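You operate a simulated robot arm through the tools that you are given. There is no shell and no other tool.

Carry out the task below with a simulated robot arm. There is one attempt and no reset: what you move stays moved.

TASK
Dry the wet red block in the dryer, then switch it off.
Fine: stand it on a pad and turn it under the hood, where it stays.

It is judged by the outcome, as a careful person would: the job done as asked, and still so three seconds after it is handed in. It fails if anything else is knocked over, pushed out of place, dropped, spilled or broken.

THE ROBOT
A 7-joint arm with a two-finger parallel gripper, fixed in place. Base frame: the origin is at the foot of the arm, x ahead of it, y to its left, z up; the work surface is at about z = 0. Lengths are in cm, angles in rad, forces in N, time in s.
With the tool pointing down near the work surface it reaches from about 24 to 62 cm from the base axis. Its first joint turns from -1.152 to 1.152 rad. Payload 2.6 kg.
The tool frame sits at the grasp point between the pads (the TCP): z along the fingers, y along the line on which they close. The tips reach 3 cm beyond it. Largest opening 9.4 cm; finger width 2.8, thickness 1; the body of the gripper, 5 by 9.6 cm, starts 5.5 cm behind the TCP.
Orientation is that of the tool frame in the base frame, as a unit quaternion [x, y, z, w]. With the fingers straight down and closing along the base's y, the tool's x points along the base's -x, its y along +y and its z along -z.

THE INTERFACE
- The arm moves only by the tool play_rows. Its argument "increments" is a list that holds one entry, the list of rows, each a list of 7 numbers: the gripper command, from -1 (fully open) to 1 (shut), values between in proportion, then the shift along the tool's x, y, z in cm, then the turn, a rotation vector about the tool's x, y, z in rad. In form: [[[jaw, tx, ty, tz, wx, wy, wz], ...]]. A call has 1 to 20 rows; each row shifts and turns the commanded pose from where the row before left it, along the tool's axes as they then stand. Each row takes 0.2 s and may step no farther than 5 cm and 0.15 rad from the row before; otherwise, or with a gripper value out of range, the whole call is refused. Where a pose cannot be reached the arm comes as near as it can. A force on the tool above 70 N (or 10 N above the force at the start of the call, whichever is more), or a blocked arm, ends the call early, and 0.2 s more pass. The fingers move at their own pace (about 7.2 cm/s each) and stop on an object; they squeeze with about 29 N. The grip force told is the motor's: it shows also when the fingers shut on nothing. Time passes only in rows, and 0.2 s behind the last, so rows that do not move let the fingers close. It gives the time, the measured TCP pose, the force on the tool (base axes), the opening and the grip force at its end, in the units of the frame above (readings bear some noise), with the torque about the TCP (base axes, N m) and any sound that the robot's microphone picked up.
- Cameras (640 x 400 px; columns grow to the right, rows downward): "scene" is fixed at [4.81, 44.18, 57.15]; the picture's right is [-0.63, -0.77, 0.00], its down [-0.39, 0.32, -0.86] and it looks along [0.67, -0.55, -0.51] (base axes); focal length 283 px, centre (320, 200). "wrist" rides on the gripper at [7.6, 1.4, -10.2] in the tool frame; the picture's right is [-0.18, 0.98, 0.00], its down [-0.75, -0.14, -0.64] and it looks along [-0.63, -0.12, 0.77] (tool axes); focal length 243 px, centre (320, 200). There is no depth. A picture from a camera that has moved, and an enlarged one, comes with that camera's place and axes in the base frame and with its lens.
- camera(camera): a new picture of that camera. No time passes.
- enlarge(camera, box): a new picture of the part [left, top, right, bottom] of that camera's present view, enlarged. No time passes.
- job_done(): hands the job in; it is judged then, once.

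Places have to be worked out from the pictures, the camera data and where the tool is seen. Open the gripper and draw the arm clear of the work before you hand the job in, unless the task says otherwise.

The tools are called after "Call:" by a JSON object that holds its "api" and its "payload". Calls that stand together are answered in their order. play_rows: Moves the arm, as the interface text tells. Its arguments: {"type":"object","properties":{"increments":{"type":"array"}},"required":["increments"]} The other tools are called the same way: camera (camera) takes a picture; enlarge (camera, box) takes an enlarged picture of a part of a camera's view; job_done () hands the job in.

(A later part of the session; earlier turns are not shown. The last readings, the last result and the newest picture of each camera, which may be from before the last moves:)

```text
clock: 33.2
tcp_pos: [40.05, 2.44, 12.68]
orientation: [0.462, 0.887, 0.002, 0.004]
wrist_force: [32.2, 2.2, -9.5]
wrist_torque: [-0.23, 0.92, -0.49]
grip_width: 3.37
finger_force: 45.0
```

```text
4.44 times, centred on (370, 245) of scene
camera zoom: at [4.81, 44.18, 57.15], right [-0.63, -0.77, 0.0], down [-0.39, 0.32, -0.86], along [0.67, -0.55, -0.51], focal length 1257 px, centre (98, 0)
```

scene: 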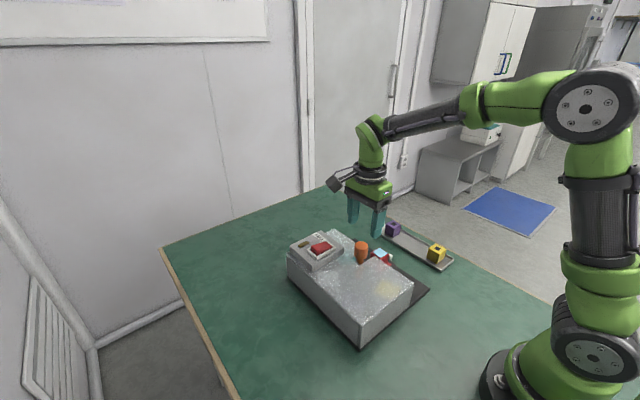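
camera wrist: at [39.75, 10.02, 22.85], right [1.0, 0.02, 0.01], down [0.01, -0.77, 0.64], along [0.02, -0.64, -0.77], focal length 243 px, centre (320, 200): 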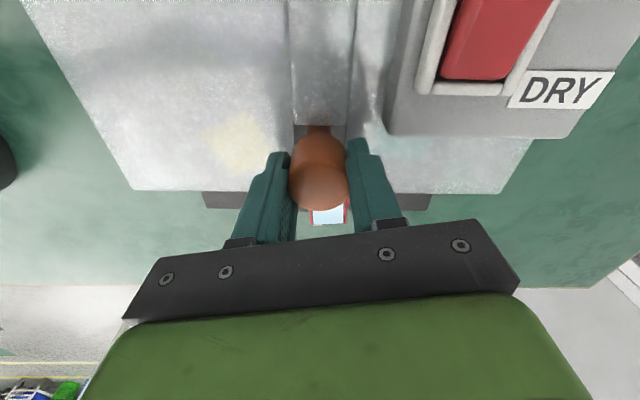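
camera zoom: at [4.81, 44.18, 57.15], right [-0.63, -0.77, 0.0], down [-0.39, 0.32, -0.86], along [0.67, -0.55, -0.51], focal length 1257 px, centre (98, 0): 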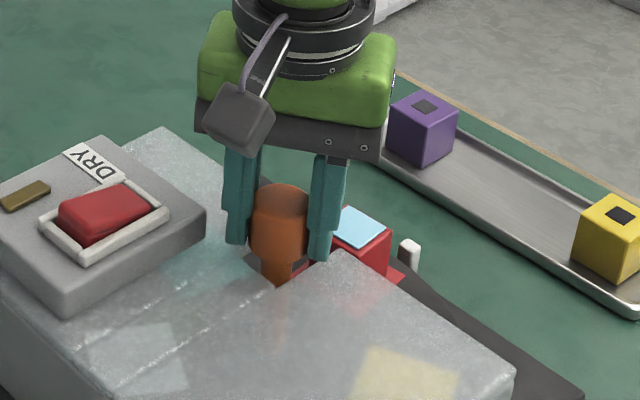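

The wrist turned another 23°, but the block looks unmoved, so the fingers are slipping on the knob. I'll look closer at what might be resisting.

Call:
{"api": "enlarge", "payload": {"camera": "scene", "box": [355, 225, 425, 280]}}

Call:
{"api": "enlarge", "payload": {"camera": "wrist", "box": [180, 60, 480, 240]}}

Call:
{"api": "enlarge", "payload": {"camera": "scene", "box": [290, 230, 420, 340]}}

```text
7.27 times, centred on (390, 252) of scene
camera zoom: at [4.81, 44.18, 57.15], right [-0.63, -0.77, 0.0], down [-0.39, 0.32, -0.86], along [0.67, -0.55, -0.51], focal length 2057 px, centre (-189, -182)
```

zoom: 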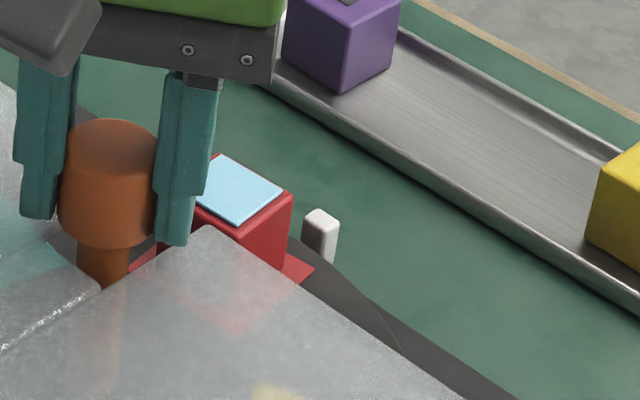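

```text
2.13 times, centred on (330, 150) of wrist
camera zoom: at [36.74, 9.39, 22.85], right [0.91, 0.41, 0.01], down [0.31, -0.7, 0.65], along [0.27, -0.59, -0.76], focal length 518 px, centre (299, 307)
```

zoom: 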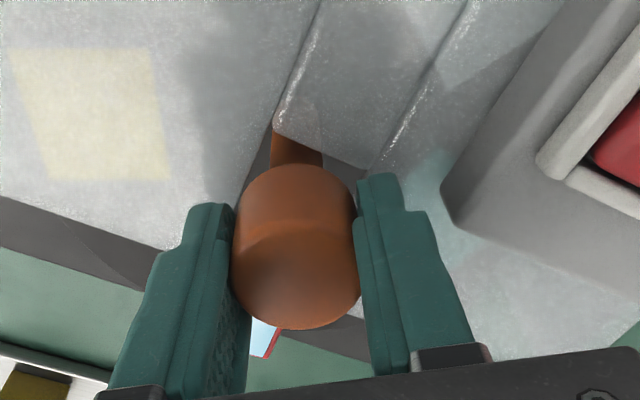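

```text
3.64 times, centred on (355, 285) of scene
camera zoom: at [4.81, 44.18, 57.15], right [-0.63, -0.77, 0.0], down [-0.39, 0.32, -0.86], along [0.67, -0.55, -0.51], focal length 1028 px, centre (193, -109)
```

zoom: 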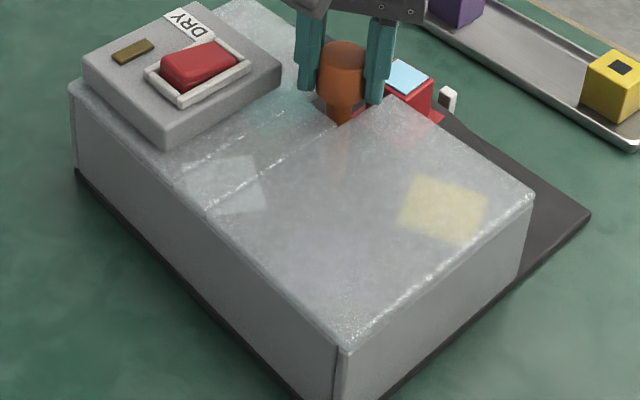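

The disc moved roughly 7-11° and then the grip slipped, possibly against a detent or because side loads used up the friction. I'll open the fingers and see whether the disc springs back.

Call:
{"api": "play_rows", "payload": {"increments": [[[0.1, 0, 0, 0, 0, 0, 0], [-0.1, 0, 0, 0, 0, 0, 0], [-0.1, 0, 0, 0, 0, 0, 0], [-0.1, 0, 0, 0, 0, 0, 0]]]}}

Call:
{"api": "enlarge", "payload": {"camera": "scene", "box": [355, 225, 425, 280]}}

Call:
{"api": "enlarge", "payload": {"camera": "scene", "box": [290, 230, 420, 340]}}

Call:
{"api": "enlarge", "payload": {"camera": "wrist", "box": [180, 60, 480, 240]}}

```text
clock: 34.2
tcp_pos: [39.91, 2.4, 12.64]
orientation: [0.466, 0.885, 0.002, 0.001]
wrist_force: [0.9, 1.1, 0.7]
wrist_torque: [0.0, -0.01, -0.01]
grip_width: 5.18
finger_force: 0.0
```

```text
7.27 times, centred on (390, 252) of scene
camera zoom: at [4.81, 44.18, 57.15], right [-0.63, -0.77, 0.0], down [-0.39, 0.32, -0.86], along [0.67, -0.55, -0.51], focal length 2057 px, centre (-189, -182)
```

zoom: 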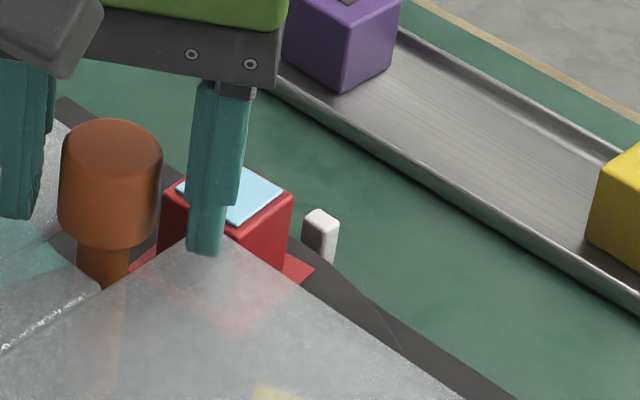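

```text
3.64 times, centred on (355, 285) of scene
camera zoom: at [4.81, 44.18, 57.15], right [-0.63, -0.77, 0.0], down [-0.39, 0.32, -0.86], along [0.67, -0.55, -0.51], focal length 1028 px, centre (193, -109)
```

zoom: 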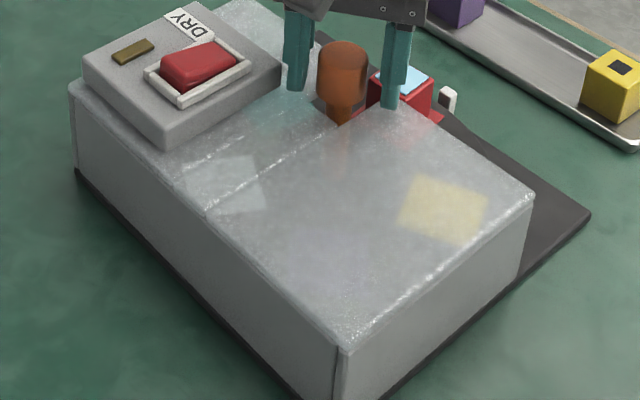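

```text
2.13 times, centred on (330, 150) of wrist
camera zoom: at [36.65, 9.39, 22.8], right [0.91, 0.4, 0.0], down [0.31, -0.7, 0.64], along [0.26, -0.59, -0.77], focal length 518 px, centre (299, 307)
```

zoom: 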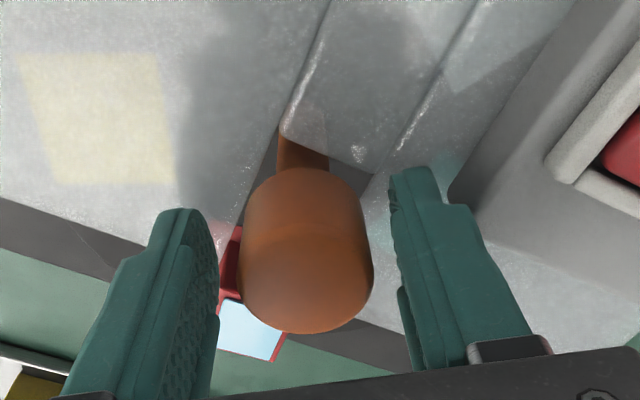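

The disc stays where it was left, so it's plain friction and not a detent. I'll re-grip here, null the side forces first, and then turn more slowly.

Call:
{"api": "play_rows", "payload": {"increments": [[[0.2, 0, 0, 0, 0, 0, 0], [0.3, 0, 0, 0, 0, 0, 0], [1, 0, 0, 0, 0, 0, 0], [1, 0, 0, 0, 0, 0, 0], [1, 0, 0, 0, 0, 0, 0]]]}}

```text
clock: 35.4
tcp_pos: [40.13, 2.44, 12.73]
orientation: [0.465, 0.885, 0.002, 0.003]
wrist_force: [30.9, 11.2, -15.7]
wrist_torque: [-0.24, 1.02, -0.07]
grip_width: 3.36
finger_force: 45.2
```

The residual force of about 30 N lies along the closing direction, so I'll shift about 0.17 cm that way to centre on the axis.

Call:
{"api": "play_rows", "payload": {"increments": [[[1, 0, 0.09, 0, 0, 0, 0], [1, 0, 0.08, 0, 0, 0, 0], [1, 0, 0, 0, 0, 0, 0]]]}}

```text
clock: 36.2
tcp_pos: [39.97, 2.35, 12.62]
orientation: [0.466, 0.885, 0.001, 0.002]
wrist_force: [11.7, 14.3, -4.1]
wrist_torque: [-0.76, -0.7, 0.0]
grip_width: 3.35
finger_force: 44.6
```

That's better; about 18 N remains along the closing line. I'll shift a little more, then re-seat the grip so no friction is wasted.

Call:
{"api": "play_rows", "payload": {"increments": [[[0.2, 0, 0.1, 0, 0, 0, 0], [0.2, 0, 0, 0, 0, 0, 0], [0.25, 0, 0, 0, 0, 0, 0], [1, 0, 0, 0, 0, 0, 0], [1, 0, 0, 0, 0, 0, 0], [1, 0, 0, 0, 0, 0, 0]]]}}

```text
clock: 37.6
tcp_pos: [40.08, 2.36, 12.54]
orientation: [0.466, 0.885, 0.0, 0.001]
wrist_force: [-8.0, -5.8, 2.6]
wrist_torque: [-0.03, 0.13, 0.02]
grip_width: 3.36
finger_force: 44.8
```

Grip forces are now under 10 N. Comparing the force nulls at 90° and 55° suggests the axis lies about 0.3 cm along tool +x from my centre, which explains the side loads while turning. I'll loosen, shift, and re-grip.

Call:
{"api": "play_rows", "payload": {"increments": [[[0.15, 0, 0, 0, 0, 0, 0], [0.15, 0.17, -0.02, 0, 0, 0, 0], [0.15, 0.17, -0.02, 0, 0, 0, 0], [0.15, 0, 0, 0, 0, 0, 0], [0.25, 0, 0, 0, 0, 0, 0], [1, 0, 0, 0, 0, 0, 0], [1, 0, 0, 0, 0, 0, 0], [1, 0, 0, 0, 0, 0, 0]]]}}

```text
clock: 39.4
tcp_pos: [39.84, 2.8, 12.67]
orientation: [0.466, 0.885, 0.0, 0.0]
wrist_force: [-8.6, -4.4, 4.0]
wrist_torque: [-0.05, -0.01, -0.07]
grip_width: 3.48
finger_force: 45.3
```

Forces are low after re-gripping. I'll turn slowly by -0.2 rad and check that the disc moves.

Call:
{"api": "play_rows", "payload": {"increments": [[[1, 0, 0, 0, 0, 0, -0.03], [1, 0, 0, 0, 0, 0, -0.04], [1, 0, 0, 0, 0, 0, -0.04], [1, 0, 0, 0, 0, 0, -0.04], [1, 0, 0, 0, 0, 0, -0.04], [1, 0, 0, 0, 0, 0, 0]]]}}

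Call:
{"api": "enlarge", "payload": {"camera": "scene", "box": [355, 225, 425, 280]}}

Call:
{"api": "enlarge", "payload": {"camera": "scene", "box": [290, 230, 420, 340]}}

```text
clock: 40.8
tcp_pos: [39.91, 2.74, 12.59]
orientation: [0.381, 0.925, 0.0, 0.001]
wrist_force: [-25.4, -19.9, 15.5]
wrist_torque: [0.15, -0.54, -0.56]
grip_width: 3.36
finger_force: 45.2
```

```text
7.27 times, centred on (390, 252) of scene
camera zoom: at [4.79, 44.18, 57.16], right [-0.63, -0.77, 0.0], down [-0.39, 0.32, -0.86], along [0.67, -0.55, -0.51], focal length 2057 px, centre (-189, -182)
```

zoom: 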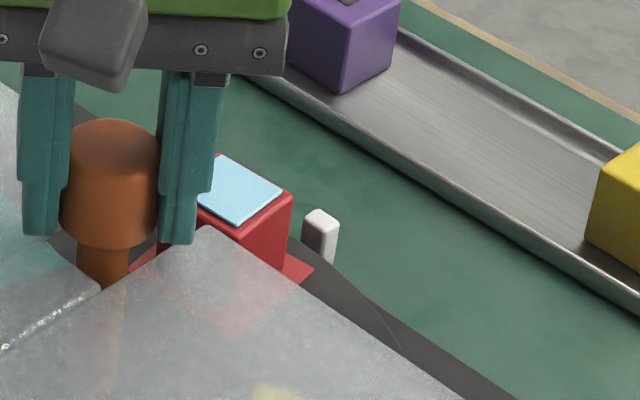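

```text
3.64 times, centred on (355, 285) of scene
camera zoom: at [4.79, 44.18, 57.16], right [-0.63, -0.77, 0.0], down [-0.39, 0.32, -0.86], along [0.67, -0.55, -0.51], focal length 1028 px, centre (193, -109)
```

zoom: 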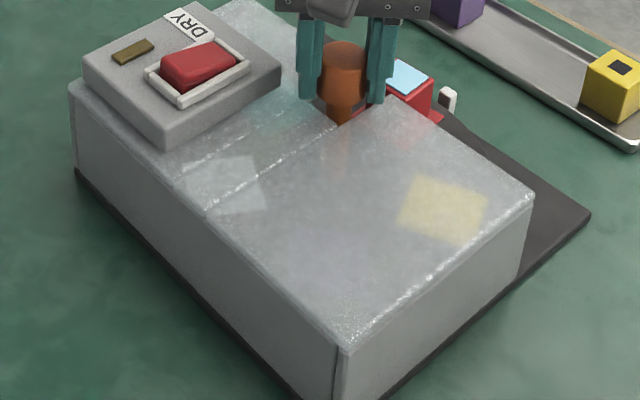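

The disc still hasn't moved this way, so there may be a stop in this direction. I'll try the opposite sense slowly and compare.

Call:
{"api": "play_rows", "payload": {"increments": [[[1, 0, 0, 0, 0, 0, 0.03], [1, 0, 0, 0, 0, 0, 0.04], [1, 0, 0, 0, 0, 0, 0.04], [1, 0, 0, 0, 0, 0, 0.04], [1, 0, 0, 0, 0, 0, 0.04], [1, 0, 0, 0, 0, 0, 0]]]}}

Call:
{"api": "enlarge", "payload": {"camera": "scene", "box": [355, 225, 425, 280]}}

Call:
{"api": "enlarge", "payload": {"camera": "scene", "box": [290, 230, 420, 340]}}

```text
clock: 42.2
tcp_pos: [39.94, 2.49, 12.64]
orientation: [0.467, 0.884, 0.0, 0.001]
wrist_force: [-20.8, -19.7, 12.6]
wrist_torque: [0.13, 0.4, -0.05]
grip_width: 3.36
finger_force: 45.1
```

```text
7.27 times, centred on (390, 252) of scene
camera zoom: at [4.8, 44.18, 57.16], right [-0.63, -0.77, 0.0], down [-0.39, 0.32, -0.86], along [0.67, -0.55, -0.51], focal length 2057 px, centre (-189, -182)
```

zoom: 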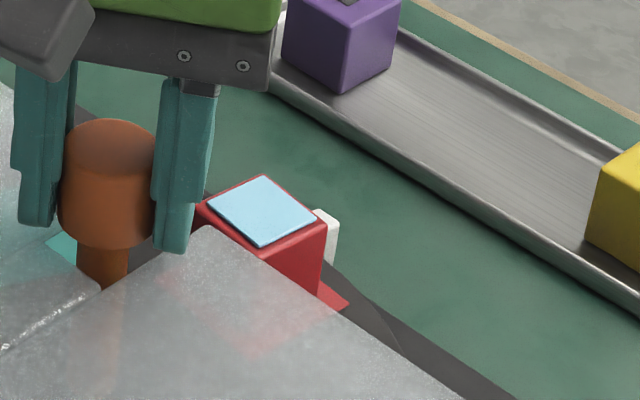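

```text
3.64 times, centred on (355, 285) of scene
camera zoom: at [4.8, 44.18, 57.16], right [-0.63, -0.77, 0.0], down [-0.39, 0.32, -0.86], along [0.67, -0.55, -0.51], focal length 1028 px, centre (193, -109)
```

zoom: 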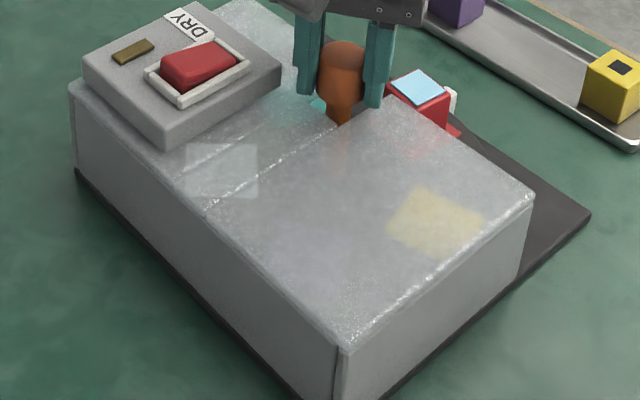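

The disc turned freely clockwise, with the wrist torque near zero. The counter-clockwise direction must have a stop, so I'll turn clockwise. I'll release, rise above the knob, turn the wrist to 0°, and re-grip there to find the axis in y.

Call:
{"api": "play_rows", "payload": {"increments": [[[0.1, 0, 0, 0, 0, 0, 0], [-0.1, 0, 0, 0, 0, 0, 0], [-0.1, 0, 0, 0, 0, 0, 0], [-0.1, 0, 0, -2.0, 0, 0, 0], [-0.1, 0, 0, -2.0, 0, 0, 0], [-0.1, 0, 0, 0, 0, 0, -0.14], [-0.1, 0, 0, 0, 0, 0, -0.14], [-0.1, 0, 0, 0, 0, 0, -0.14], [-0.1, 0, 0, 0, 0, 0, -0.14], [-0.1, 0, 0, 0, 0, 0, -0.14], [-0.1, 0, 0, 0, 0, 0, -0.14], [-0.1, 0, 0, 0, 0, 0, -0.131], [-0.1, 0, 0, 0, 0, 0, 0], [-0.1, 0, 0, 0, 0, 0, 0]]]}}

Call:
{"api": "camera", "payload": {"camera": "wrist"}}

Call:
{"api": "enlarge", "payload": {"camera": "scene", "box": [310, 200, 430, 290]}}

```text
clock: 45.2
tcp_pos: [40.01, 2.64, 16.65]
orientation: [-0.001, 1.0, 0.0, 0.0]
wrist_force: [0.2, 0.2, 1.0]
wrist_torque: [0.01, 0.01, -0.02]
grip_width: 5.15
finger_force: 0.2
```

```text
taken
camera wrist: at [32.2, 4.04, 26.87], right [0.18, 0.98, 0.0], down [0.75, -0.14, 0.64], along [0.63, -0.12, -0.77], focal length 243 px, centre (320, 200)
```

wrist: 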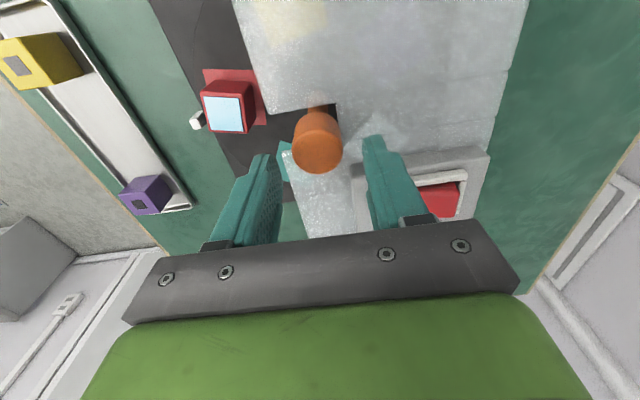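

```text
4.44 times, centred on (370, 245) of scene
camera zoom: at [4.81, 44.18, 57.15], right [-0.63, -0.77, 0.0], down [-0.39, 0.32, -0.86], along [0.67, -0.55, -0.51], focal length 1257 px, centre (98, 0)
```

zoom: 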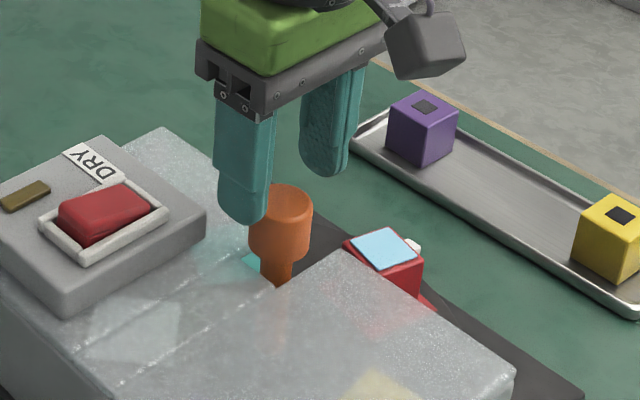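

The block is still upright on its pad. I'll zoom in to place the knob between the fingers and see the disc angle.

Call:
{"api": "enlarge", "payload": {"camera": "wrist", "box": [170, 0, 450, 240]}}

```text
1.67 times, centred on (310, 120) of wrist
camera zoom: at [32.2, 4.04, 26.87], right [0.18, 0.98, 0.0], down [0.75, -0.14, 0.64], along [0.63, -0.12, -0.77], focal length 404 px, centre (337, 333)
```

zoom: 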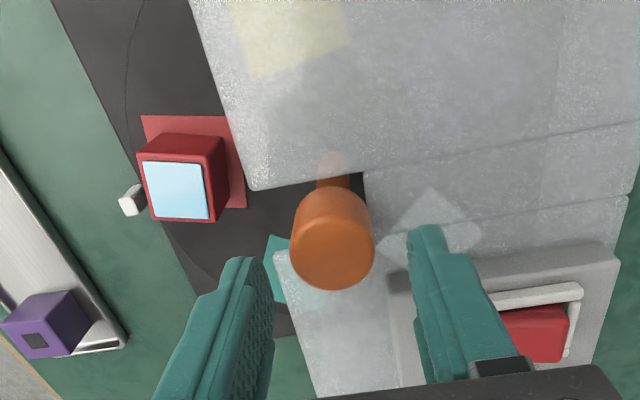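

The knob centre appears at (39.84, 2.42), slightly off the tool. I'll correct by about 0.2 cm in y, lower around the knob and grip to read the force.

Call:
{"api": "play_rows", "payload": {"increments": [[[-0.1, 0.1, -0.2, 0, 0, 0, 0], [-0.1, 0, 0, 2.0, 0, 0, 0], [-0.1, 0, 0, 2.0, 0, 0, 0], [-0.1, 0, 0, 0, 0, 0, 0], [0.2, 0, 0, 0, 0, 0, 0], [0.25, 0, 0, 0, 0, 0, 0], [1, 0, 0, 0, 0, 0, 0], [1, 0, 0, 0, 0, 0, 0], [1, 0, 0, 0, 0, 0, 0]]]}}

```text
clock: 47.2
tcp_pos: [39.72, 2.57, 12.74]
orientation: [-0.001, 1.0, 0.001, 0.001]
wrist_force: [3.1, 7.6, -6.8]
wrist_torque: [-0.04, -0.02, 0.04]
grip_width: 3.47
finger_force: 45.5
```

The y force is only about 8 N, so y is centred. I'll release, rise, turn to -90°, and grip again to null x before the long clockwise turn.

Call:
{"api": "play_rows", "payload": {"increments": [[[0.1, 0, 0.04, 0, 0, 0, 0], [-0.1, 0, 0, 0, 0, 0, 0], [-0.1, 0, 0, 0, 0, 0, 0], [-0.1, 0, 0, -2.0, 0, 0, 0], [-0.1, 0, 0, -2.0, 0, 0, 0], [-0.1, 0, 0, 0, 0, 0, -0.1428], [-0.1, 0, 0, 0, 0, 0, -0.1428], [-0.1, 0, 0, 0, 0, 0, -0.1428], [-0.1, 0, 0, 0, 0, 0, -0.1428], [-0.1, 0, 0, 0, 0, 0, -0.1428], [-0.1, 0, 0, 0, 0, 0, -0.1428], [-0.1, 0, 0, 0, 0, 0, -0.1428], [-0.1, 0, 0, 0, 0, 0, -0.1428], [-0.1, 0, 0, 0, 0, 0, -0.1428], [-0.1, 0, 0, 0, 0, 0, -0.1428], [-0.1, 0, 0, 0, 0, 0, -0.1428], [-0.1, 0, 0, 0, 0, 0, 0], [-0.1, 0, 0, 2.0, 0, 0, 0], [-0.1, 0, 0, 2.0, 0, 0, 0], [-0.1, 0, 0, 0, 0, 0, 0]]]}}

Call:
{"api": "camera", "payload": {"camera": "wrist"}}

```text
clock: 51.4
tcp_pos: [39.74, 2.59, 12.63]
orientation: [0.707, -0.707, 0.0, -0.001]
wrist_force: [0.1, 0.1, -0.2]
wrist_torque: [0.01, 0.01, -0.01]
grip_width: 5.19
finger_force: 0.1
```

```text
taken
camera wrist: at [38.27, -5.09, 22.9], right [-0.98, 0.18, 0.0], down [0.14, 0.75, 0.64], along [0.12, 0.63, -0.77], focal length 243 px, centre (320, 200)
```

wrist: 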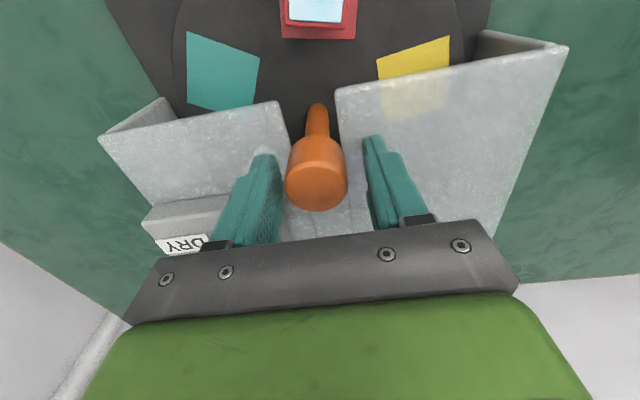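

The knob sits between the open fingers. I'll close and read the side force in x.

Call:
{"api": "play_rows", "payload": {"increments": [[[0.2, 0, 0, 0, 0, 0, 0], [0.25, 0, 0, 0, 0, 0, 0], [1, 0, 0, 0, 0, 0, 0], [1, 0, 0, 0, 0, 0, 0], [1, 0, 0, 0, 0, 0, 0]]]}}

```text
clock: 52.6
tcp_pos: [40.04, 2.55, 12.72]
orientation: [0.708, -0.706, 0.003, -0.003]
wrist_force: [37.3, 2.7, -20.8]
wrist_torque: [0.31, 1.41, 0.06]
grip_width: 3.4
finger_force: 44.7
```

The x force of +37 N means the axis is about 0.2 cm farther out. I'll loosen, shift that way and re-grip.

Call:
{"api": "play_rows", "payload": {"increments": [[[0.15, 0, 0, 0, 0, 0, 0], [0.15, 0, -0.12, 0, 0, 0, 0], [0.15, 0, -0.1, 0, 0, 0, 0], [0.15, 0, 0, 0, 0, 0, 0], [0.25, 0, 0, 0, 0, 0, 0], [1, 0, 0, 0, 0, 0, 0], [1, 0, 0, 0, 0, 0, 0], [1, 0, 0, 0, 0, 0, 0]]]}}

```text
clock: 54.4
tcp_pos: [39.95, 2.65, 12.62]
orientation: [-0.707, 0.707, -0.001, 0.0]
wrist_force: [-3.5, 0.6, 3.0]
wrist_torque: [-0.01, 0.41, 0.03]
grip_width: 3.39
finger_force: 45.4
```

The grip is centred with forces near zero. I'll turn clockwise gently by 0.4 rad, then check.

Call:
{"api": "play_rows", "payload": {"increments": [[[1, 0, 0, 0, 0, 0, 0.03], [1, 0, 0, 0, 0, 0, 0.05], [1, 0, 0, 0, 0, 0, 0.06], [1, 0, 0, 0, 0, 0, 0.06], [1, 0, 0, 0, 0, 0, 0.06], [1, 0, 0, 0, 0, 0, 0.06], [1, 0, 0, 0, 0, 0, 0.05], [1, 0, 0, 0, 0, 0, 0.03], [1, 0, 0, 0, 0, 0, 0]]]}}

Call:
{"api": "enlarge", "payload": {"camera": "scene", "box": [310, 200, 430, 290]}}

Call:
{"api": "camera", "payload": {"camera": "wrist"}}

```text
clock: 56.4
tcp_pos: [40.07, 2.55, 12.61]
orientation: [-0.553, 0.833, -0.001, 0.002]
wrist_force: [5.5, -4.4, -2.8]
wrist_torque: [1.33, 0.27, -0.02]
grip_width: 3.4
finger_force: 45.0
```

```text
4.44 times, centred on (370, 245) of scene
camera zoom: at [4.81, 44.18, 57.16], right [-0.63, -0.77, 0.0], down [-0.39, 0.32, -0.86], along [0.67, -0.55, -0.51], focal length 1257 px, centre (98, 0)
```

zoom: 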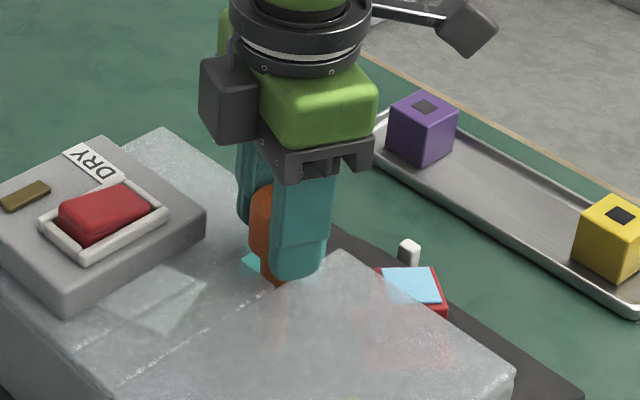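

```text
taken
camera wrist: at [35.62, -3.92, 22.84], right [-0.83, 0.55, 0.0], down [0.42, 0.64, 0.64], along [0.36, 0.54, -0.77], focal length 243 px, centre (320, 200)
```

wrist: 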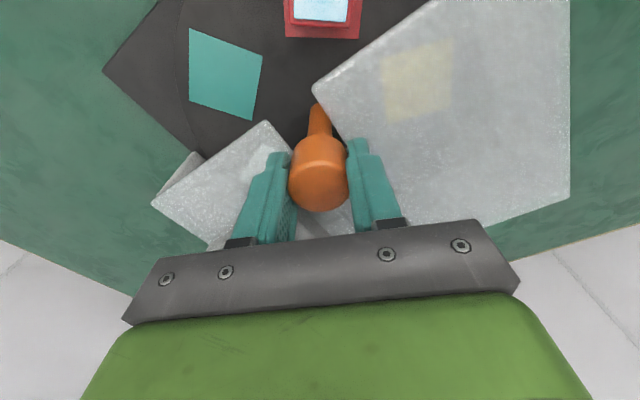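

The disc follows with almost no load. I'll continue clockwise by 0.6 rad, which starts to bring the block under the hood's edge.

Call:
{"api": "play_rows", "payload": {"increments": [[[1, 0, 0, 0, 0, 0, 0.03], [1, 0, 0, 0, 0, 0, 0.05], [1, 0, 0, 0, 0, 0, 0.06], [1, 0, 0, 0, 0, 0, 0.06], [1, 0, 0, 0, 0, 0, 0.06], [1, 0, 0, 0, 0, 0, 0.06], [1, 0, 0, 0, 0, 0, 0.06], [1, 0, 0, 0, 0, 0, 0.06], [1, 0, 0, 0, 0, 0, 0.06], [1, 0, 0, 0, 0, 0, 0.06], [1, 0, 0, 0, 0, 0, 0.04], [1, 0, 0, 0, 0, 0, 0]]]}}

Call:
{"api": "enlarge", "payload": {"camera": "scene", "box": [300, 210, 440, 330]}}

Call:
{"api": "camera", "payload": {"camera": "wrist"}}

```text
clock: 59.0
tcp_pos: [40.16, 2.64, 12.72]
orientation: [-0.28, 0.96, -0.001, 0.001]
wrist_force: [-26.2, -21.9, 36.3]
wrist_torque: [0.0, 0.17, 0.02]
grip_width: 3.38
finger_force: 44.7
```

```text
3.33 times, centred on (370, 270) of scene
camera zoom: at [4.79, 44.18, 57.16], right [-0.63, -0.77, 0.0], down [-0.39, 0.32, -0.86], along [0.67, -0.55, -0.51], focal length 943 px, centre (153, -33)
```

zoom: 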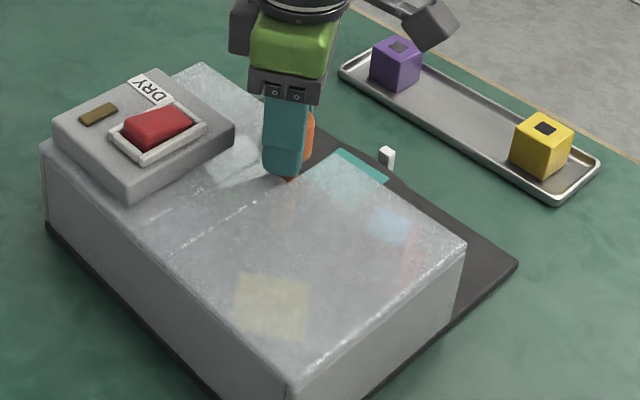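

```text
taken
camera wrist: at [32.79, -0.38, 22.84], right [-0.37, 0.93, 0.0], down [0.71, 0.29, 0.64], along [0.6, 0.24, -0.77], focal length 243 px, centre (320, 200)
```

wrist: 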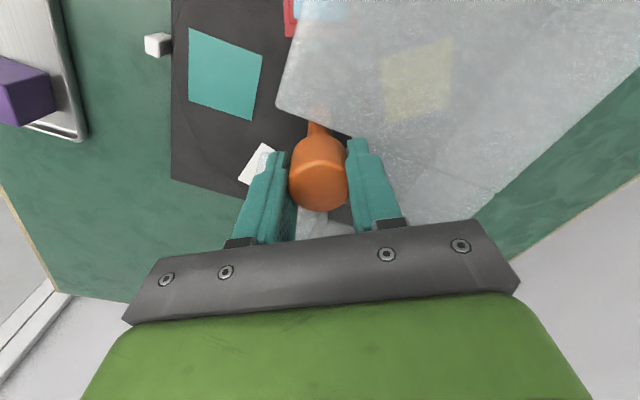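

The block is moving under the hood edge without touching. Some side load has built up through friction, so I'll re-seat the grip to relax it and continue.

Call:
{"api": "play_rows", "payload": {"increments": [[[0.2, 0, 0, 0, 0, 0, 0], [0.2, 0.08, 0, -0.03, 0, 0, 0], [0.25, 0, 0, 0, 0, 0, 0], [1, 0, 0, 0, 0, 0, 0], [1, 0, 0, 0, 0, 0, 0], [1, 0, 0, 0, 0, 0, 0]]]}}

```text
clock: 60.4
tcp_pos: [40.18, 2.54, 12.49]
orientation: [-0.282, 0.959, -0.002, 0.002]
wrist_force: [20.6, -4.7, -15.8]
wrist_torque: [0.78, 0.1, 0.04]
grip_width: 3.39
finger_force: 44.6
```

The load is down to about 20 N. I'll go on clockwise by another 0.6 rad.

Call:
{"api": "play_rows", "payload": {"increments": [[[1, 0, -0.05, 0, 0, 0, 0.03], [1, 0, 0, 0, 0, 0, 0.05], [1, 0, 0, 0, 0, 0, 0.06], [1, 0, 0, 0, 0, 0, 0.06], [1, 0, 0, 0, 0, 0, 0.06], [1, 0, 0, 0, 0, 0, 0.06], [1, 0, 0, 0, 0, 0, 0.06], [1, 0, 0, 0, 0, 0, 0.06], [1, 0, 0, 0, 0, 0, 0.06], [1, 0, 0, 0, 0, 0, 0.06], [1, 0, 0, 0, 0, 0, 0.04], [1, 0, 0, 0, 0, 0, 0]]]}}

Call:
{"api": "enlarge", "payload": {"camera": "scene", "box": [300, 210, 440, 330]}}

Call:
{"api": "camera", "payload": {"camera": "wrist"}}

```text
clock: 63.0
tcp_pos: [40.18, 2.54, 12.61]
orientation: [0.013, 1.0, 0.0, 0.004]
wrist_force: [31.6, 4.3, -30.8]
wrist_torque: [-0.28, -0.29, -0.03]
grip_width: 3.36
finger_force: 45.2
```

```text
3.33 times, centred on (370, 270) of scene
camera zoom: at [4.82, 44.18, 57.15], right [-0.63, -0.77, 0.0], down [-0.39, 0.32, -0.86], along [0.67, -0.55, -0.51], focal length 943 px, centre (153, -33)
```

zoom: 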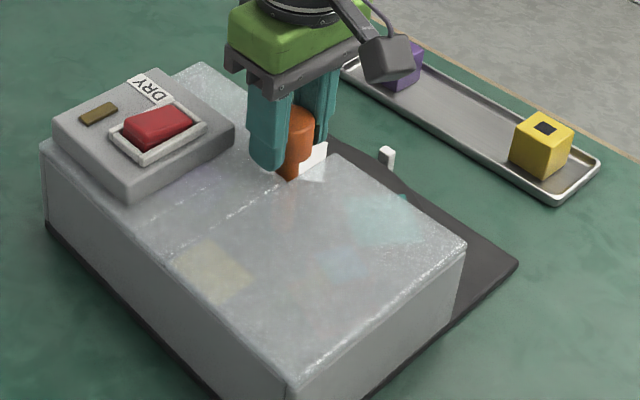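

```text
taken
camera wrist: at [32.37, 4.07, 22.71], right [0.21, 0.98, 0.0], down [0.74, -0.16, 0.65], along [0.63, -0.13, -0.76], focal length 243 px, centre (320, 200)
```

wrist: 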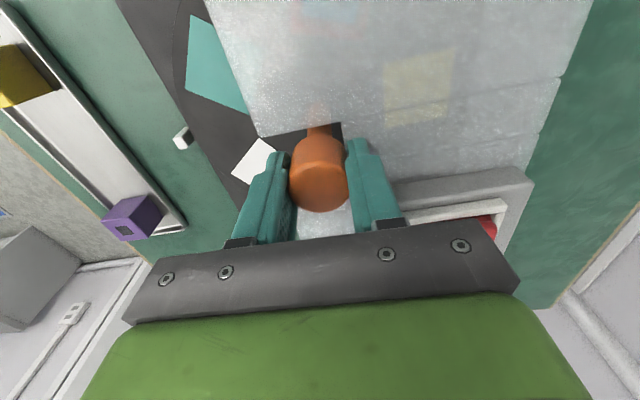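

The block shows through the hood (blue patch), having turned about 91°. I'll re-seat the grip and continue.

Call:
{"api": "play_rows", "payload": {"increments": [[[0.2, 0, 0, 0, 0, 0, 0], [0.2, -0.04, 0.02, 0.03, 0, 0, 0], [0.25, 0, 0, 0, 0, 0, 0], [1, 0, 0, 0, 0, 0, 0], [1, 0, 0, 0, 0, 0, 0], [1, 0, 0, 0, 0, 0, 0], [1, 0, 0, 0, 0, 0, 0.03], [1, 0, 0, 0, 0, 0, 0.05], [1, 0, 0, 0, 0, 0, 0.06], [1, 0, 0, 0, 0, 0, 0.06], [1, 0, 0, 0, 0, 0, 0.06], [1, 0, 0, 0, 0, 0, 0.06], [1, 0, 0, 0, 0, 0, 0.06], [1, 0, 0, 0, 0, 0, 0.06], [1, 0, 0, 0, 0, 0, 0.06], [1, 0, 0, 0, 0, 0, 0.06], [1, 0, 0, 0, 0, 0, 0.04], [1, 0, 0, 0, 0, 0, 0]]]}}

Call:
{"api": "enlarge", "payload": {"camera": "scene", "box": [300, 210, 440, 330]}}

Call:
{"api": "camera", "payload": {"camera": "wrist"}}

```text
clock: 66.8
tcp_pos: [39.92, 2.43, 12.56]
orientation: [0.311, 0.951, 0.0, 0.0]
wrist_force: [-26.2, -5.8, 14.4]
wrist_torque: [-1.03, -0.77, -0.04]
grip_width: 3.34
finger_force: 45.3
```

```text
3.33 times, centred on (370, 270) of scene
camera zoom: at [4.79, 44.18, 57.15], right [-0.63, -0.77, 0.0], down [-0.39, 0.32, -0.86], along [0.67, -0.55, -0.51], focal length 943 px, centre (153, -33)
```

zoom: 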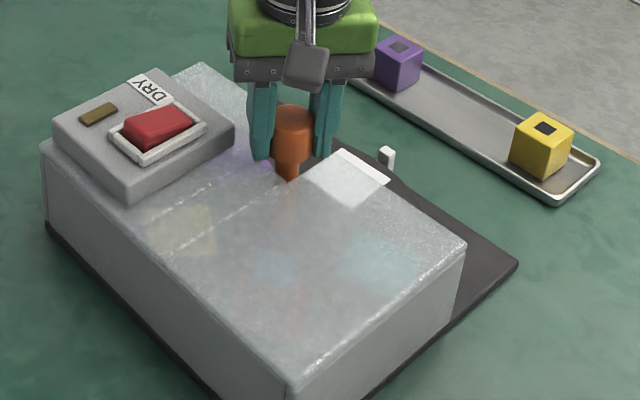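

```text
taken
camera wrist: at [34.59, 8.08, 22.79], right [0.73, 0.69, 0.0], down [0.53, -0.56, 0.64], along [0.44, -0.47, -0.77], focal length 243 px, centre (320, 200)
```

wrist: 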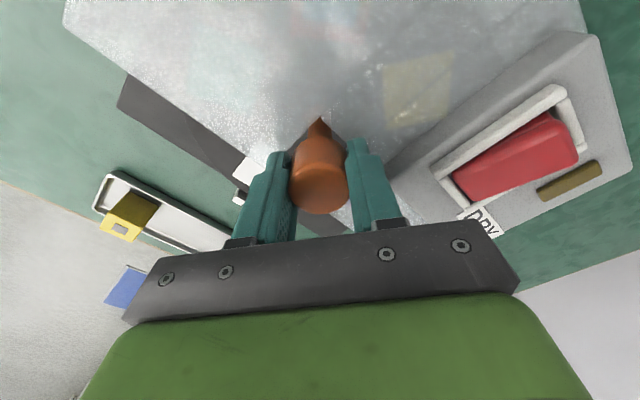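

It's now about 126° around and moving freely. I'll re-seat again and finish the turn with another 0.94 rad, to about 180°.

Call:
{"api": "play_rows", "payload": {"increments": [[[0.2, 0, 0, 0, 0, 0, 0], [0.2, 0.04, -0.03, -0.02, 0, 0, 0], [0.25, 0, 0, 0, 0, 0, 0], [1, 0, 0, 0, 0, 0, 0], [1, 0, 0, 0, 0, 0, 0], [1, 0, 0, 0, 0, 0, 0.03], [1, 0, 0, 0, 0, 0, 0.05], [1, 0, 0, 0, 0, 0, 0.06], [1, 0, 0, 0, 0, 0, 0.06], [1, 0, 0, 0, 0, 0, 0.06], [1, 0, 0, 0, 0, 0, 0.06], [1, 0, 0, 0, 0, 0, 0.06], [1, 0, 0, 0, 0, 0, 0.05], [1, 0, 0, 0, 0, 0, 0.04], [1, 0, 0, 0, 0, 0, 0]]]}}

Call:
{"api": "enlarge", "payload": {"camera": "scene", "box": [300, 210, 440, 330]}}

Call:
{"api": "camera", "payload": {"camera": "wrist"}}

```text
clock: 70.0
tcp_pos: [40.1, 2.48, 12.5]
orientation: [0.524, 0.852, 0.0, 0.0]
wrist_force: [-15.9, -4.7, 16.2]
wrist_torque: [-0.34, 1.0, 0.0]
grip_width: 3.35
finger_force: 44.5
```

```text
3.33 times, centred on (370, 270) of scene
camera zoom: at [4.8, 44.18, 57.16], right [-0.63, -0.77, 0.0], down [-0.39, 0.32, -0.86], along [0.67, -0.55, -0.51], focal length 943 px, centre (153, -33)
```

zoom: 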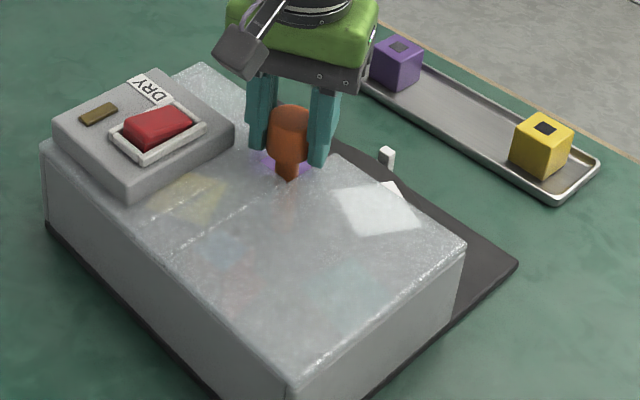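

```text
taken
camera wrist: at [37.72, 9.87, 22.8], right [0.96, 0.28, 0.0], down [0.21, -0.74, 0.64], along [0.18, -0.62, -0.77], focal length 243 px, centre (320, 200)
```

wrist: 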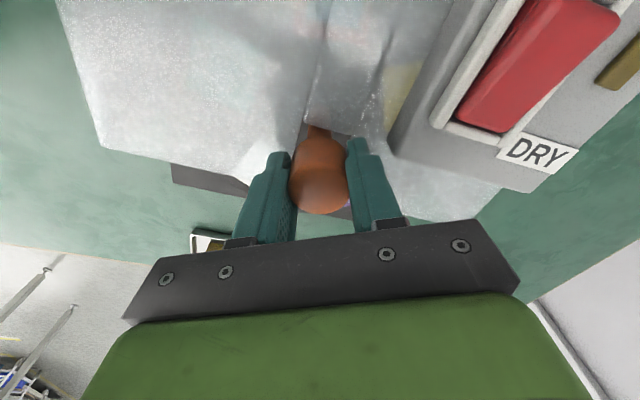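

It's at about 153°, with the block visible through the hood. I'll do the remaining 0.45 rad or so.

Call:
{"api": "play_rows", "payload": {"increments": [[[1, 0, 0, 0, 0, 0, 0.03], [1, 0, 0, 0, 0, 0, 0.05], [1, 0, 0, 0, 0, 0, 0.06], [1, 0, 0, 0, 0, 0, 0.06], [1, 0, 0, 0, 0, 0, 0.06], [1, 0, 0, 0, 0, 0, 0.06], [1, 0, 0, 0, 0, 0, 0.06], [1, 0, 0, 0, 0, 0, 0.05], [1, 0, 0, 0, 0, 0, 0.03], [1, 0, 0, 0, 0, 0, 0]]]}}

Call:
{"api": "enlarge", "payload": {"camera": "scene", "box": [300, 210, 440, 330]}}

Call:
{"api": "camera", "payload": {"camera": "wrist"}}

```text
clock: 72.2
tcp_pos: [40.04, 2.49, 12.65]
orientation: [0.703, 0.711, 0.0, 0.002]
wrist_force: [-15.2, -12.2, -0.7]
wrist_torque: [-0.08, -0.25, -0.04]
grip_width: 3.38
finger_force: 44.6
```

```text
3.33 times, centred on (370, 270) of scene
camera zoom: at [4.8, 44.18, 57.15], right [-0.63, -0.77, 0.0], down [-0.39, 0.32, -0.86], along [0.67, -0.55, -0.51], focal length 943 px, centre (153, -33)
```

zoom: 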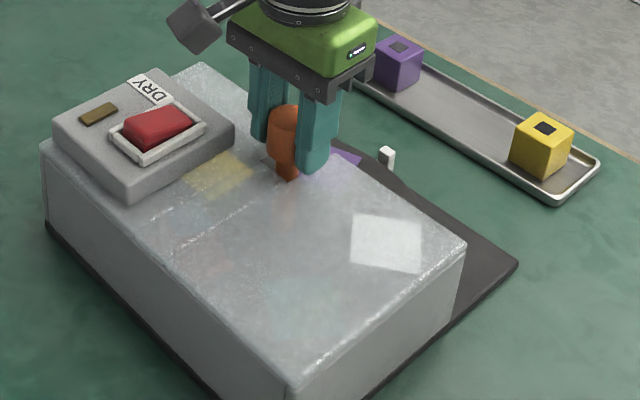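

```text
taken
camera wrist: at [41.24, 10.08, 22.79], right [0.98, -0.17, 0.0], down [-0.13, -0.75, 0.64], along [-0.11, -0.63, -0.77], focal length 243 px, centre (320, 200)
```

wrist: 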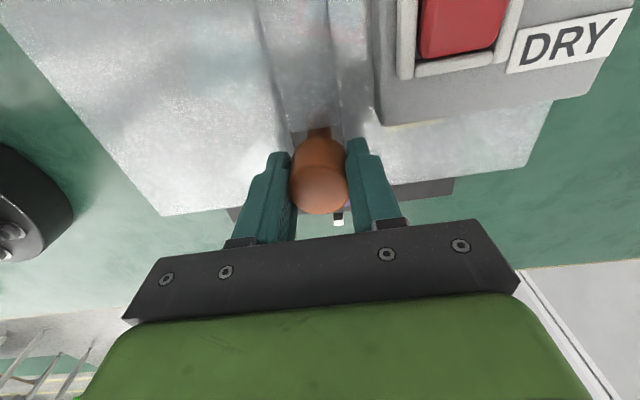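

The white and purple pads now straddle the open front, so the red pad should be at the back under the hood. I'll look through the hood to confirm the block.

Call:
{"api": "enlarge", "payload": {"camera": "scene", "box": [310, 240, 400, 310]}}

Call:
{"api": "enlarge", "payload": {"camera": "wrist", "box": [180, 0, 480, 160]}}

```text
5.71 times, centred on (355, 275) of scene
camera zoom: at [4.8, 44.18, 57.15], right [-0.63, -0.77, 0.0], down [-0.39, 0.32, -0.86], along [0.67, -0.55, -0.51], focal length 1616 px, centre (120, -229)
```

zoom: 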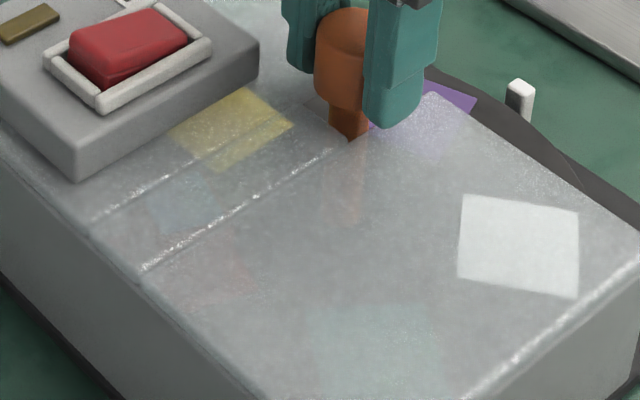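

```text
2.13 times, centred on (330, 80) of wrist
camera zoom: at [41.24, 10.08, 22.79], right [0.98, -0.17, 0.0], down [-0.13, -0.75, 0.64], along [-0.11, -0.63, -0.77], focal length 518 px, centre (299, 456)
```

zoom: 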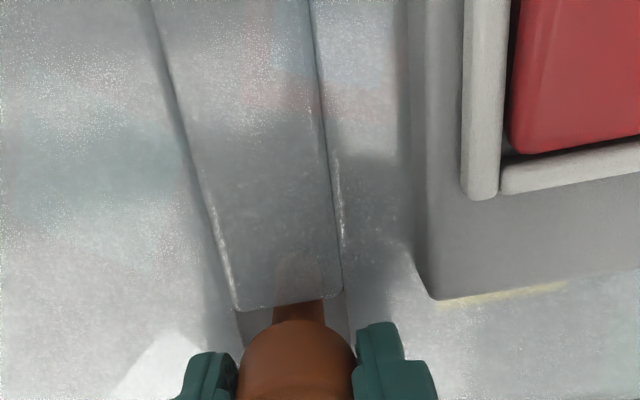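

The block shows at about (42, 9.7), and the pads on either side agree with the red pad at roughly 195°, deep under the hood. I'll release the knob, rise, and move over the DRY switch to inspect the rocker.

Call:
{"api": "play_rows", "payload": {"increments": [[[0.15, 0, 0, 0, 0, 0, 0], [-0.1, 0, 0, 0, 0, 0, 0], [-0.1, 0, 0, 0, 0, 0, 0], [-0.1, 0, 0, -2.0, 0, 0, 0], [-0.1, 0, 0, -3.0, 0, 0, 0], [-0.1, 0, 0, -3.0, 0, 0, 0], [-0.1, 2.2, 1.5, -0.5, 0, 0, 0], [-0.1, 2.2, 1.5, 0, 0, 0, 0], [-0.1, 2.2, 1.5, 0, 0, 0, 0], [-0.1, 2.2, 1.5, 0, 0, 0, 0], [-0.1, 0, 0, 0, 0, 0, 0]]]}}

Call:
{"api": "camera", "payload": {"camera": "wrist"}}

Call:
{"api": "camera", "payload": {"camera": "scene"}}

```text
clock: 74.6
tcp_pos: [45.76, 11.31, 21.32]
orientation: [0.703, 0.712, 0.001, 0.0]
wrist_force: [0.7, -0.6, -0.4]
wrist_torque: [-0.02, -0.01, 0.0]
grip_width: 5.15
finger_force: 0.0
```

```text
taken
camera wrist: at [46.99, 18.86, 31.51], right [0.98, -0.17, 0.0], down [-0.13, -0.76, 0.64], along [-0.11, -0.63, -0.77], focal length 243 px, centre (320, 200)
```

wrist: 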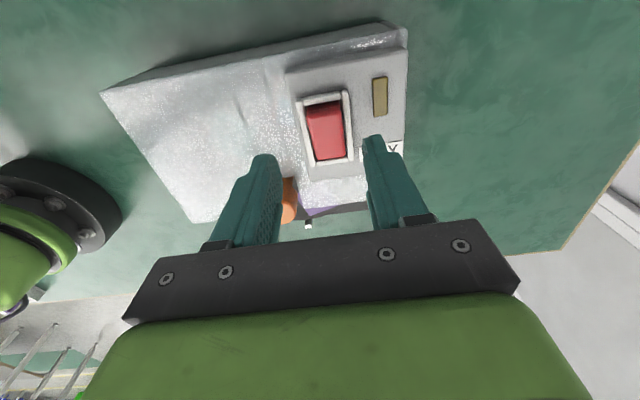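

```text
taken
```

scene: 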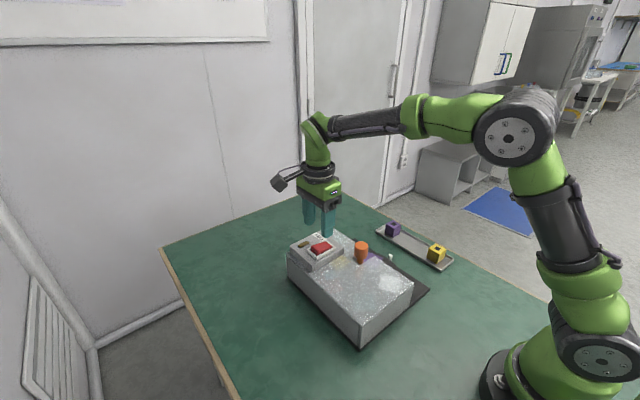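

Now I can see the rocker, lamp and frame from above. I'll zoom in to read its tilt and position.

Call:
{"api": "enlarge", "payload": {"camera": "wrist", "box": [270, 60, 420, 190]}}

Call:
{"api": "enlarge", "payload": {"camera": "scene", "box": [285, 225, 355, 275]}}

```text
3.08 times, centred on (345, 125) of wrist
camera zoom: at [46.99, 18.86, 31.51], right [0.98, -0.17, 0.0], down [-0.13, -0.76, 0.64], along [-0.11, -0.63, -0.77], focal length 746 px, centre (243, 431)
```

zoom: 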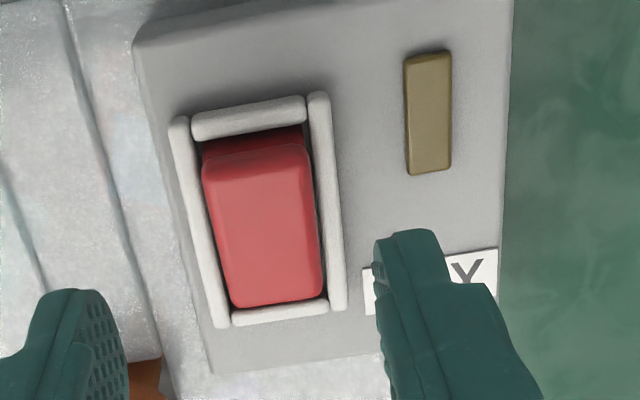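

```text
8.00 times, centred on (320, 250) of scene
camera zoom: at [4.81, 44.18, 57.15], right [-0.63, -0.77, 0.0], down [-0.39, 0.32, -0.86], along [0.67, -0.55, -0.51], focal length 2262 px, centre (320, -200)
```

zoom: 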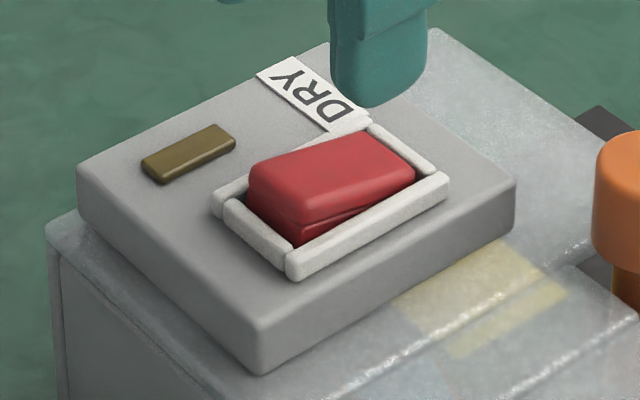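

The +y end of the rocker is raised and the -y end is down, with the lamp dark, so it's off now. I'll press the +y end at about (46.05, 11.2). First I'll close the fingers, line up, and lower to just above it.

Call:
{"api": "play_rows", "payload": {"increments": [[[1, -0.05, 0.15, 0, 0, 0, 0], [1, 0, 0, 0, 0, 0, 0], [1, 0, 0, 0, 0, 0, 0], [1, 0, 0, 2.0, 0, 0, 0], [1, 0, 0, 1.5, 0, 0, 0], [1, 0, 0, 1.0, 0, 0, 0], [1, 0, 0, 0, 0, 0, 0]]]}}

Call:
{"api": "camera", "payload": {"camera": "wrist"}}

Call:
{"api": "enlarge", "payload": {"camera": "scene", "box": [285, 205, 365, 275]}}

```text
clock: 76.2
tcp_pos: [46.14, 11.41, 16.67]
orientation: [0.703, 0.711, 0.001, 0.001]
wrist_force: [1.0, 0.3, -0.1]
wrist_torque: [-0.01, 0.01, 0.01]
grip_width: 0.05
finger_force: 28.3
```

```text
taken
camera wrist: at [47.32, 18.98, 26.87], right [0.98, -0.17, 0.0], down [-0.13, -0.76, 0.64], along [-0.11, -0.63, -0.77], focal length 243 px, centre (320, 200)
```

wrist: 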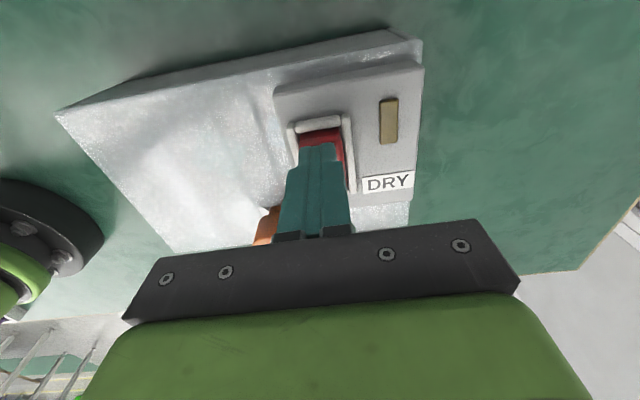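

```text
5.71 times, centred on (325, 240) of scene
camera zoom: at [4.81, 44.18, 57.15], right [-0.63, -0.77, 0.0], down [-0.39, 0.32, -0.86], along [0.67, -0.55, -0.51], focal length 1616 px, centre (291, -29)
```

zoom: 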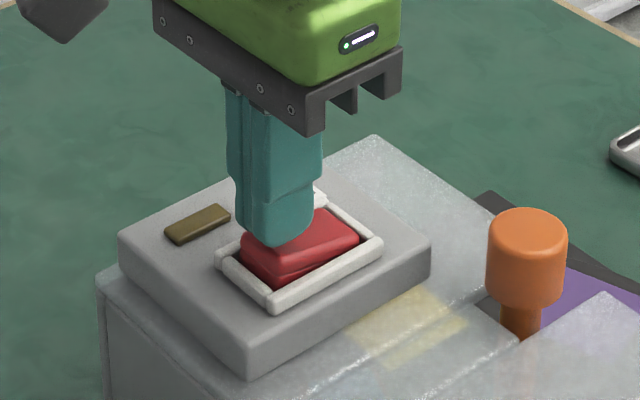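

The closed tips hover right over the raised end. I'll press down slowly and listen for a click.

Call:
{"api": "play_rows", "payload": {"increments": [[[1, 0, 0, 0.6, 0, 0, 0], [1, 0, 0, 0.4, 0, 0, 0], [1, 0, 0, 0.2, 0, 0, 0], [1, 0, 0, 0.2, 0, 0, 0], [1, 0, 0, 0, 0, 0, 0]]]}}

Call:
{"api": "enlarge", "payload": {"camera": "scene", "box": [285, 205, 365, 275]}}

```text
clock: 77.4
tcp_pos: [46.26, 11.49, 15.77]
orientation: [0.703, 0.712, 0.007, 0.003]
wrist_force: [-16.0, 2.8, 51.1]
wrist_torque: [-0.61, 0.5, -0.16]
grip_width: 0.0
finger_force: 29.1
```

```text
5.71 times, centred on (325, 240) of scene
camera zoom: at [4.77, 44.17, 57.16], right [-0.63, -0.77, 0.0], down [-0.39, 0.32, -0.86], along [0.67, -0.55, -0.51], focal length 1616 px, centre (291, -29)
```

zoom: 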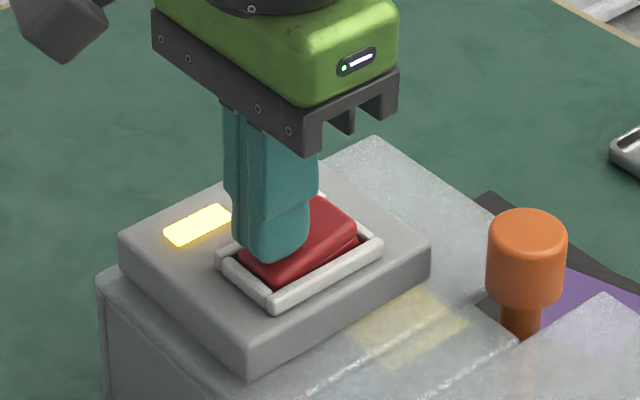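

The lamp is lit and the rocker has flipped, so the dryer is on. I'll back off upward and check the lamp stays lit.

Call:
{"api": "play_rows", "payload": {"increments": [[[1, 0, 0, -0.5, 0, 0, 0], [1, 0, 0, -1.0, 0, 0, 0], [1, 0, 0, -1.5, 0, 0, 0], [1, 0, 0, -2.0, 0, 0, 0], [1, 0, 0, 0, 0, 0, 0]]]}}

Call:
{"api": "enlarge", "payload": {"camera": "scene", "box": [280, 205, 420, 315]}}

Call:
{"api": "camera", "payload": {"camera": "wrist"}}

```text
clock: 78.6
tcp_pos: [46.05, 11.47, 20.29]
orientation: [0.703, 0.711, 0.001, 0.0]
wrist_force: [-0.7, 0.0, -0.8]
wrist_torque: [0.01, 0.04, -0.03]
grip_width: 0.01
finger_force: 29.0
```

```text
3.64 times, centred on (350, 260) of scene
camera zoom: at [4.81, 44.18, 57.15], right [-0.63, -0.77, 0.0], down [-0.39, 0.32, -0.86], along [0.67, -0.55, -0.51], focal length 1028 px, centre (211, -18)
```

zoom: 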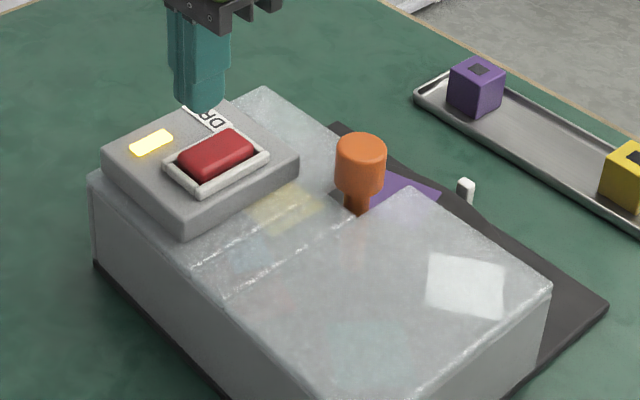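

```text
taken
camera wrist: at [47.31, 19.06, 30.4], right [0.98, -0.17, 0.0], down [-0.13, -0.76, 0.64], along [-0.11, -0.63, -0.77], focal length 243 px, centre (320, 200)
```

wrist: 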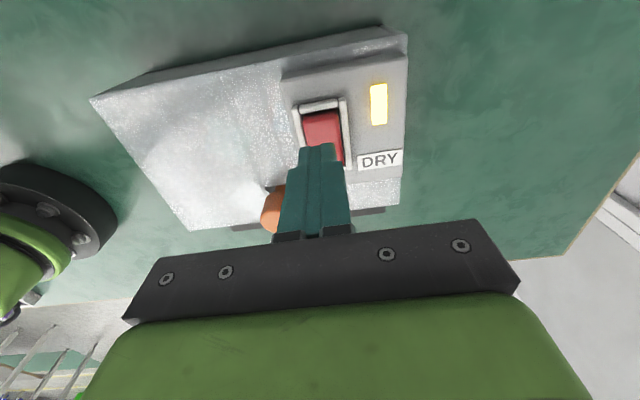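

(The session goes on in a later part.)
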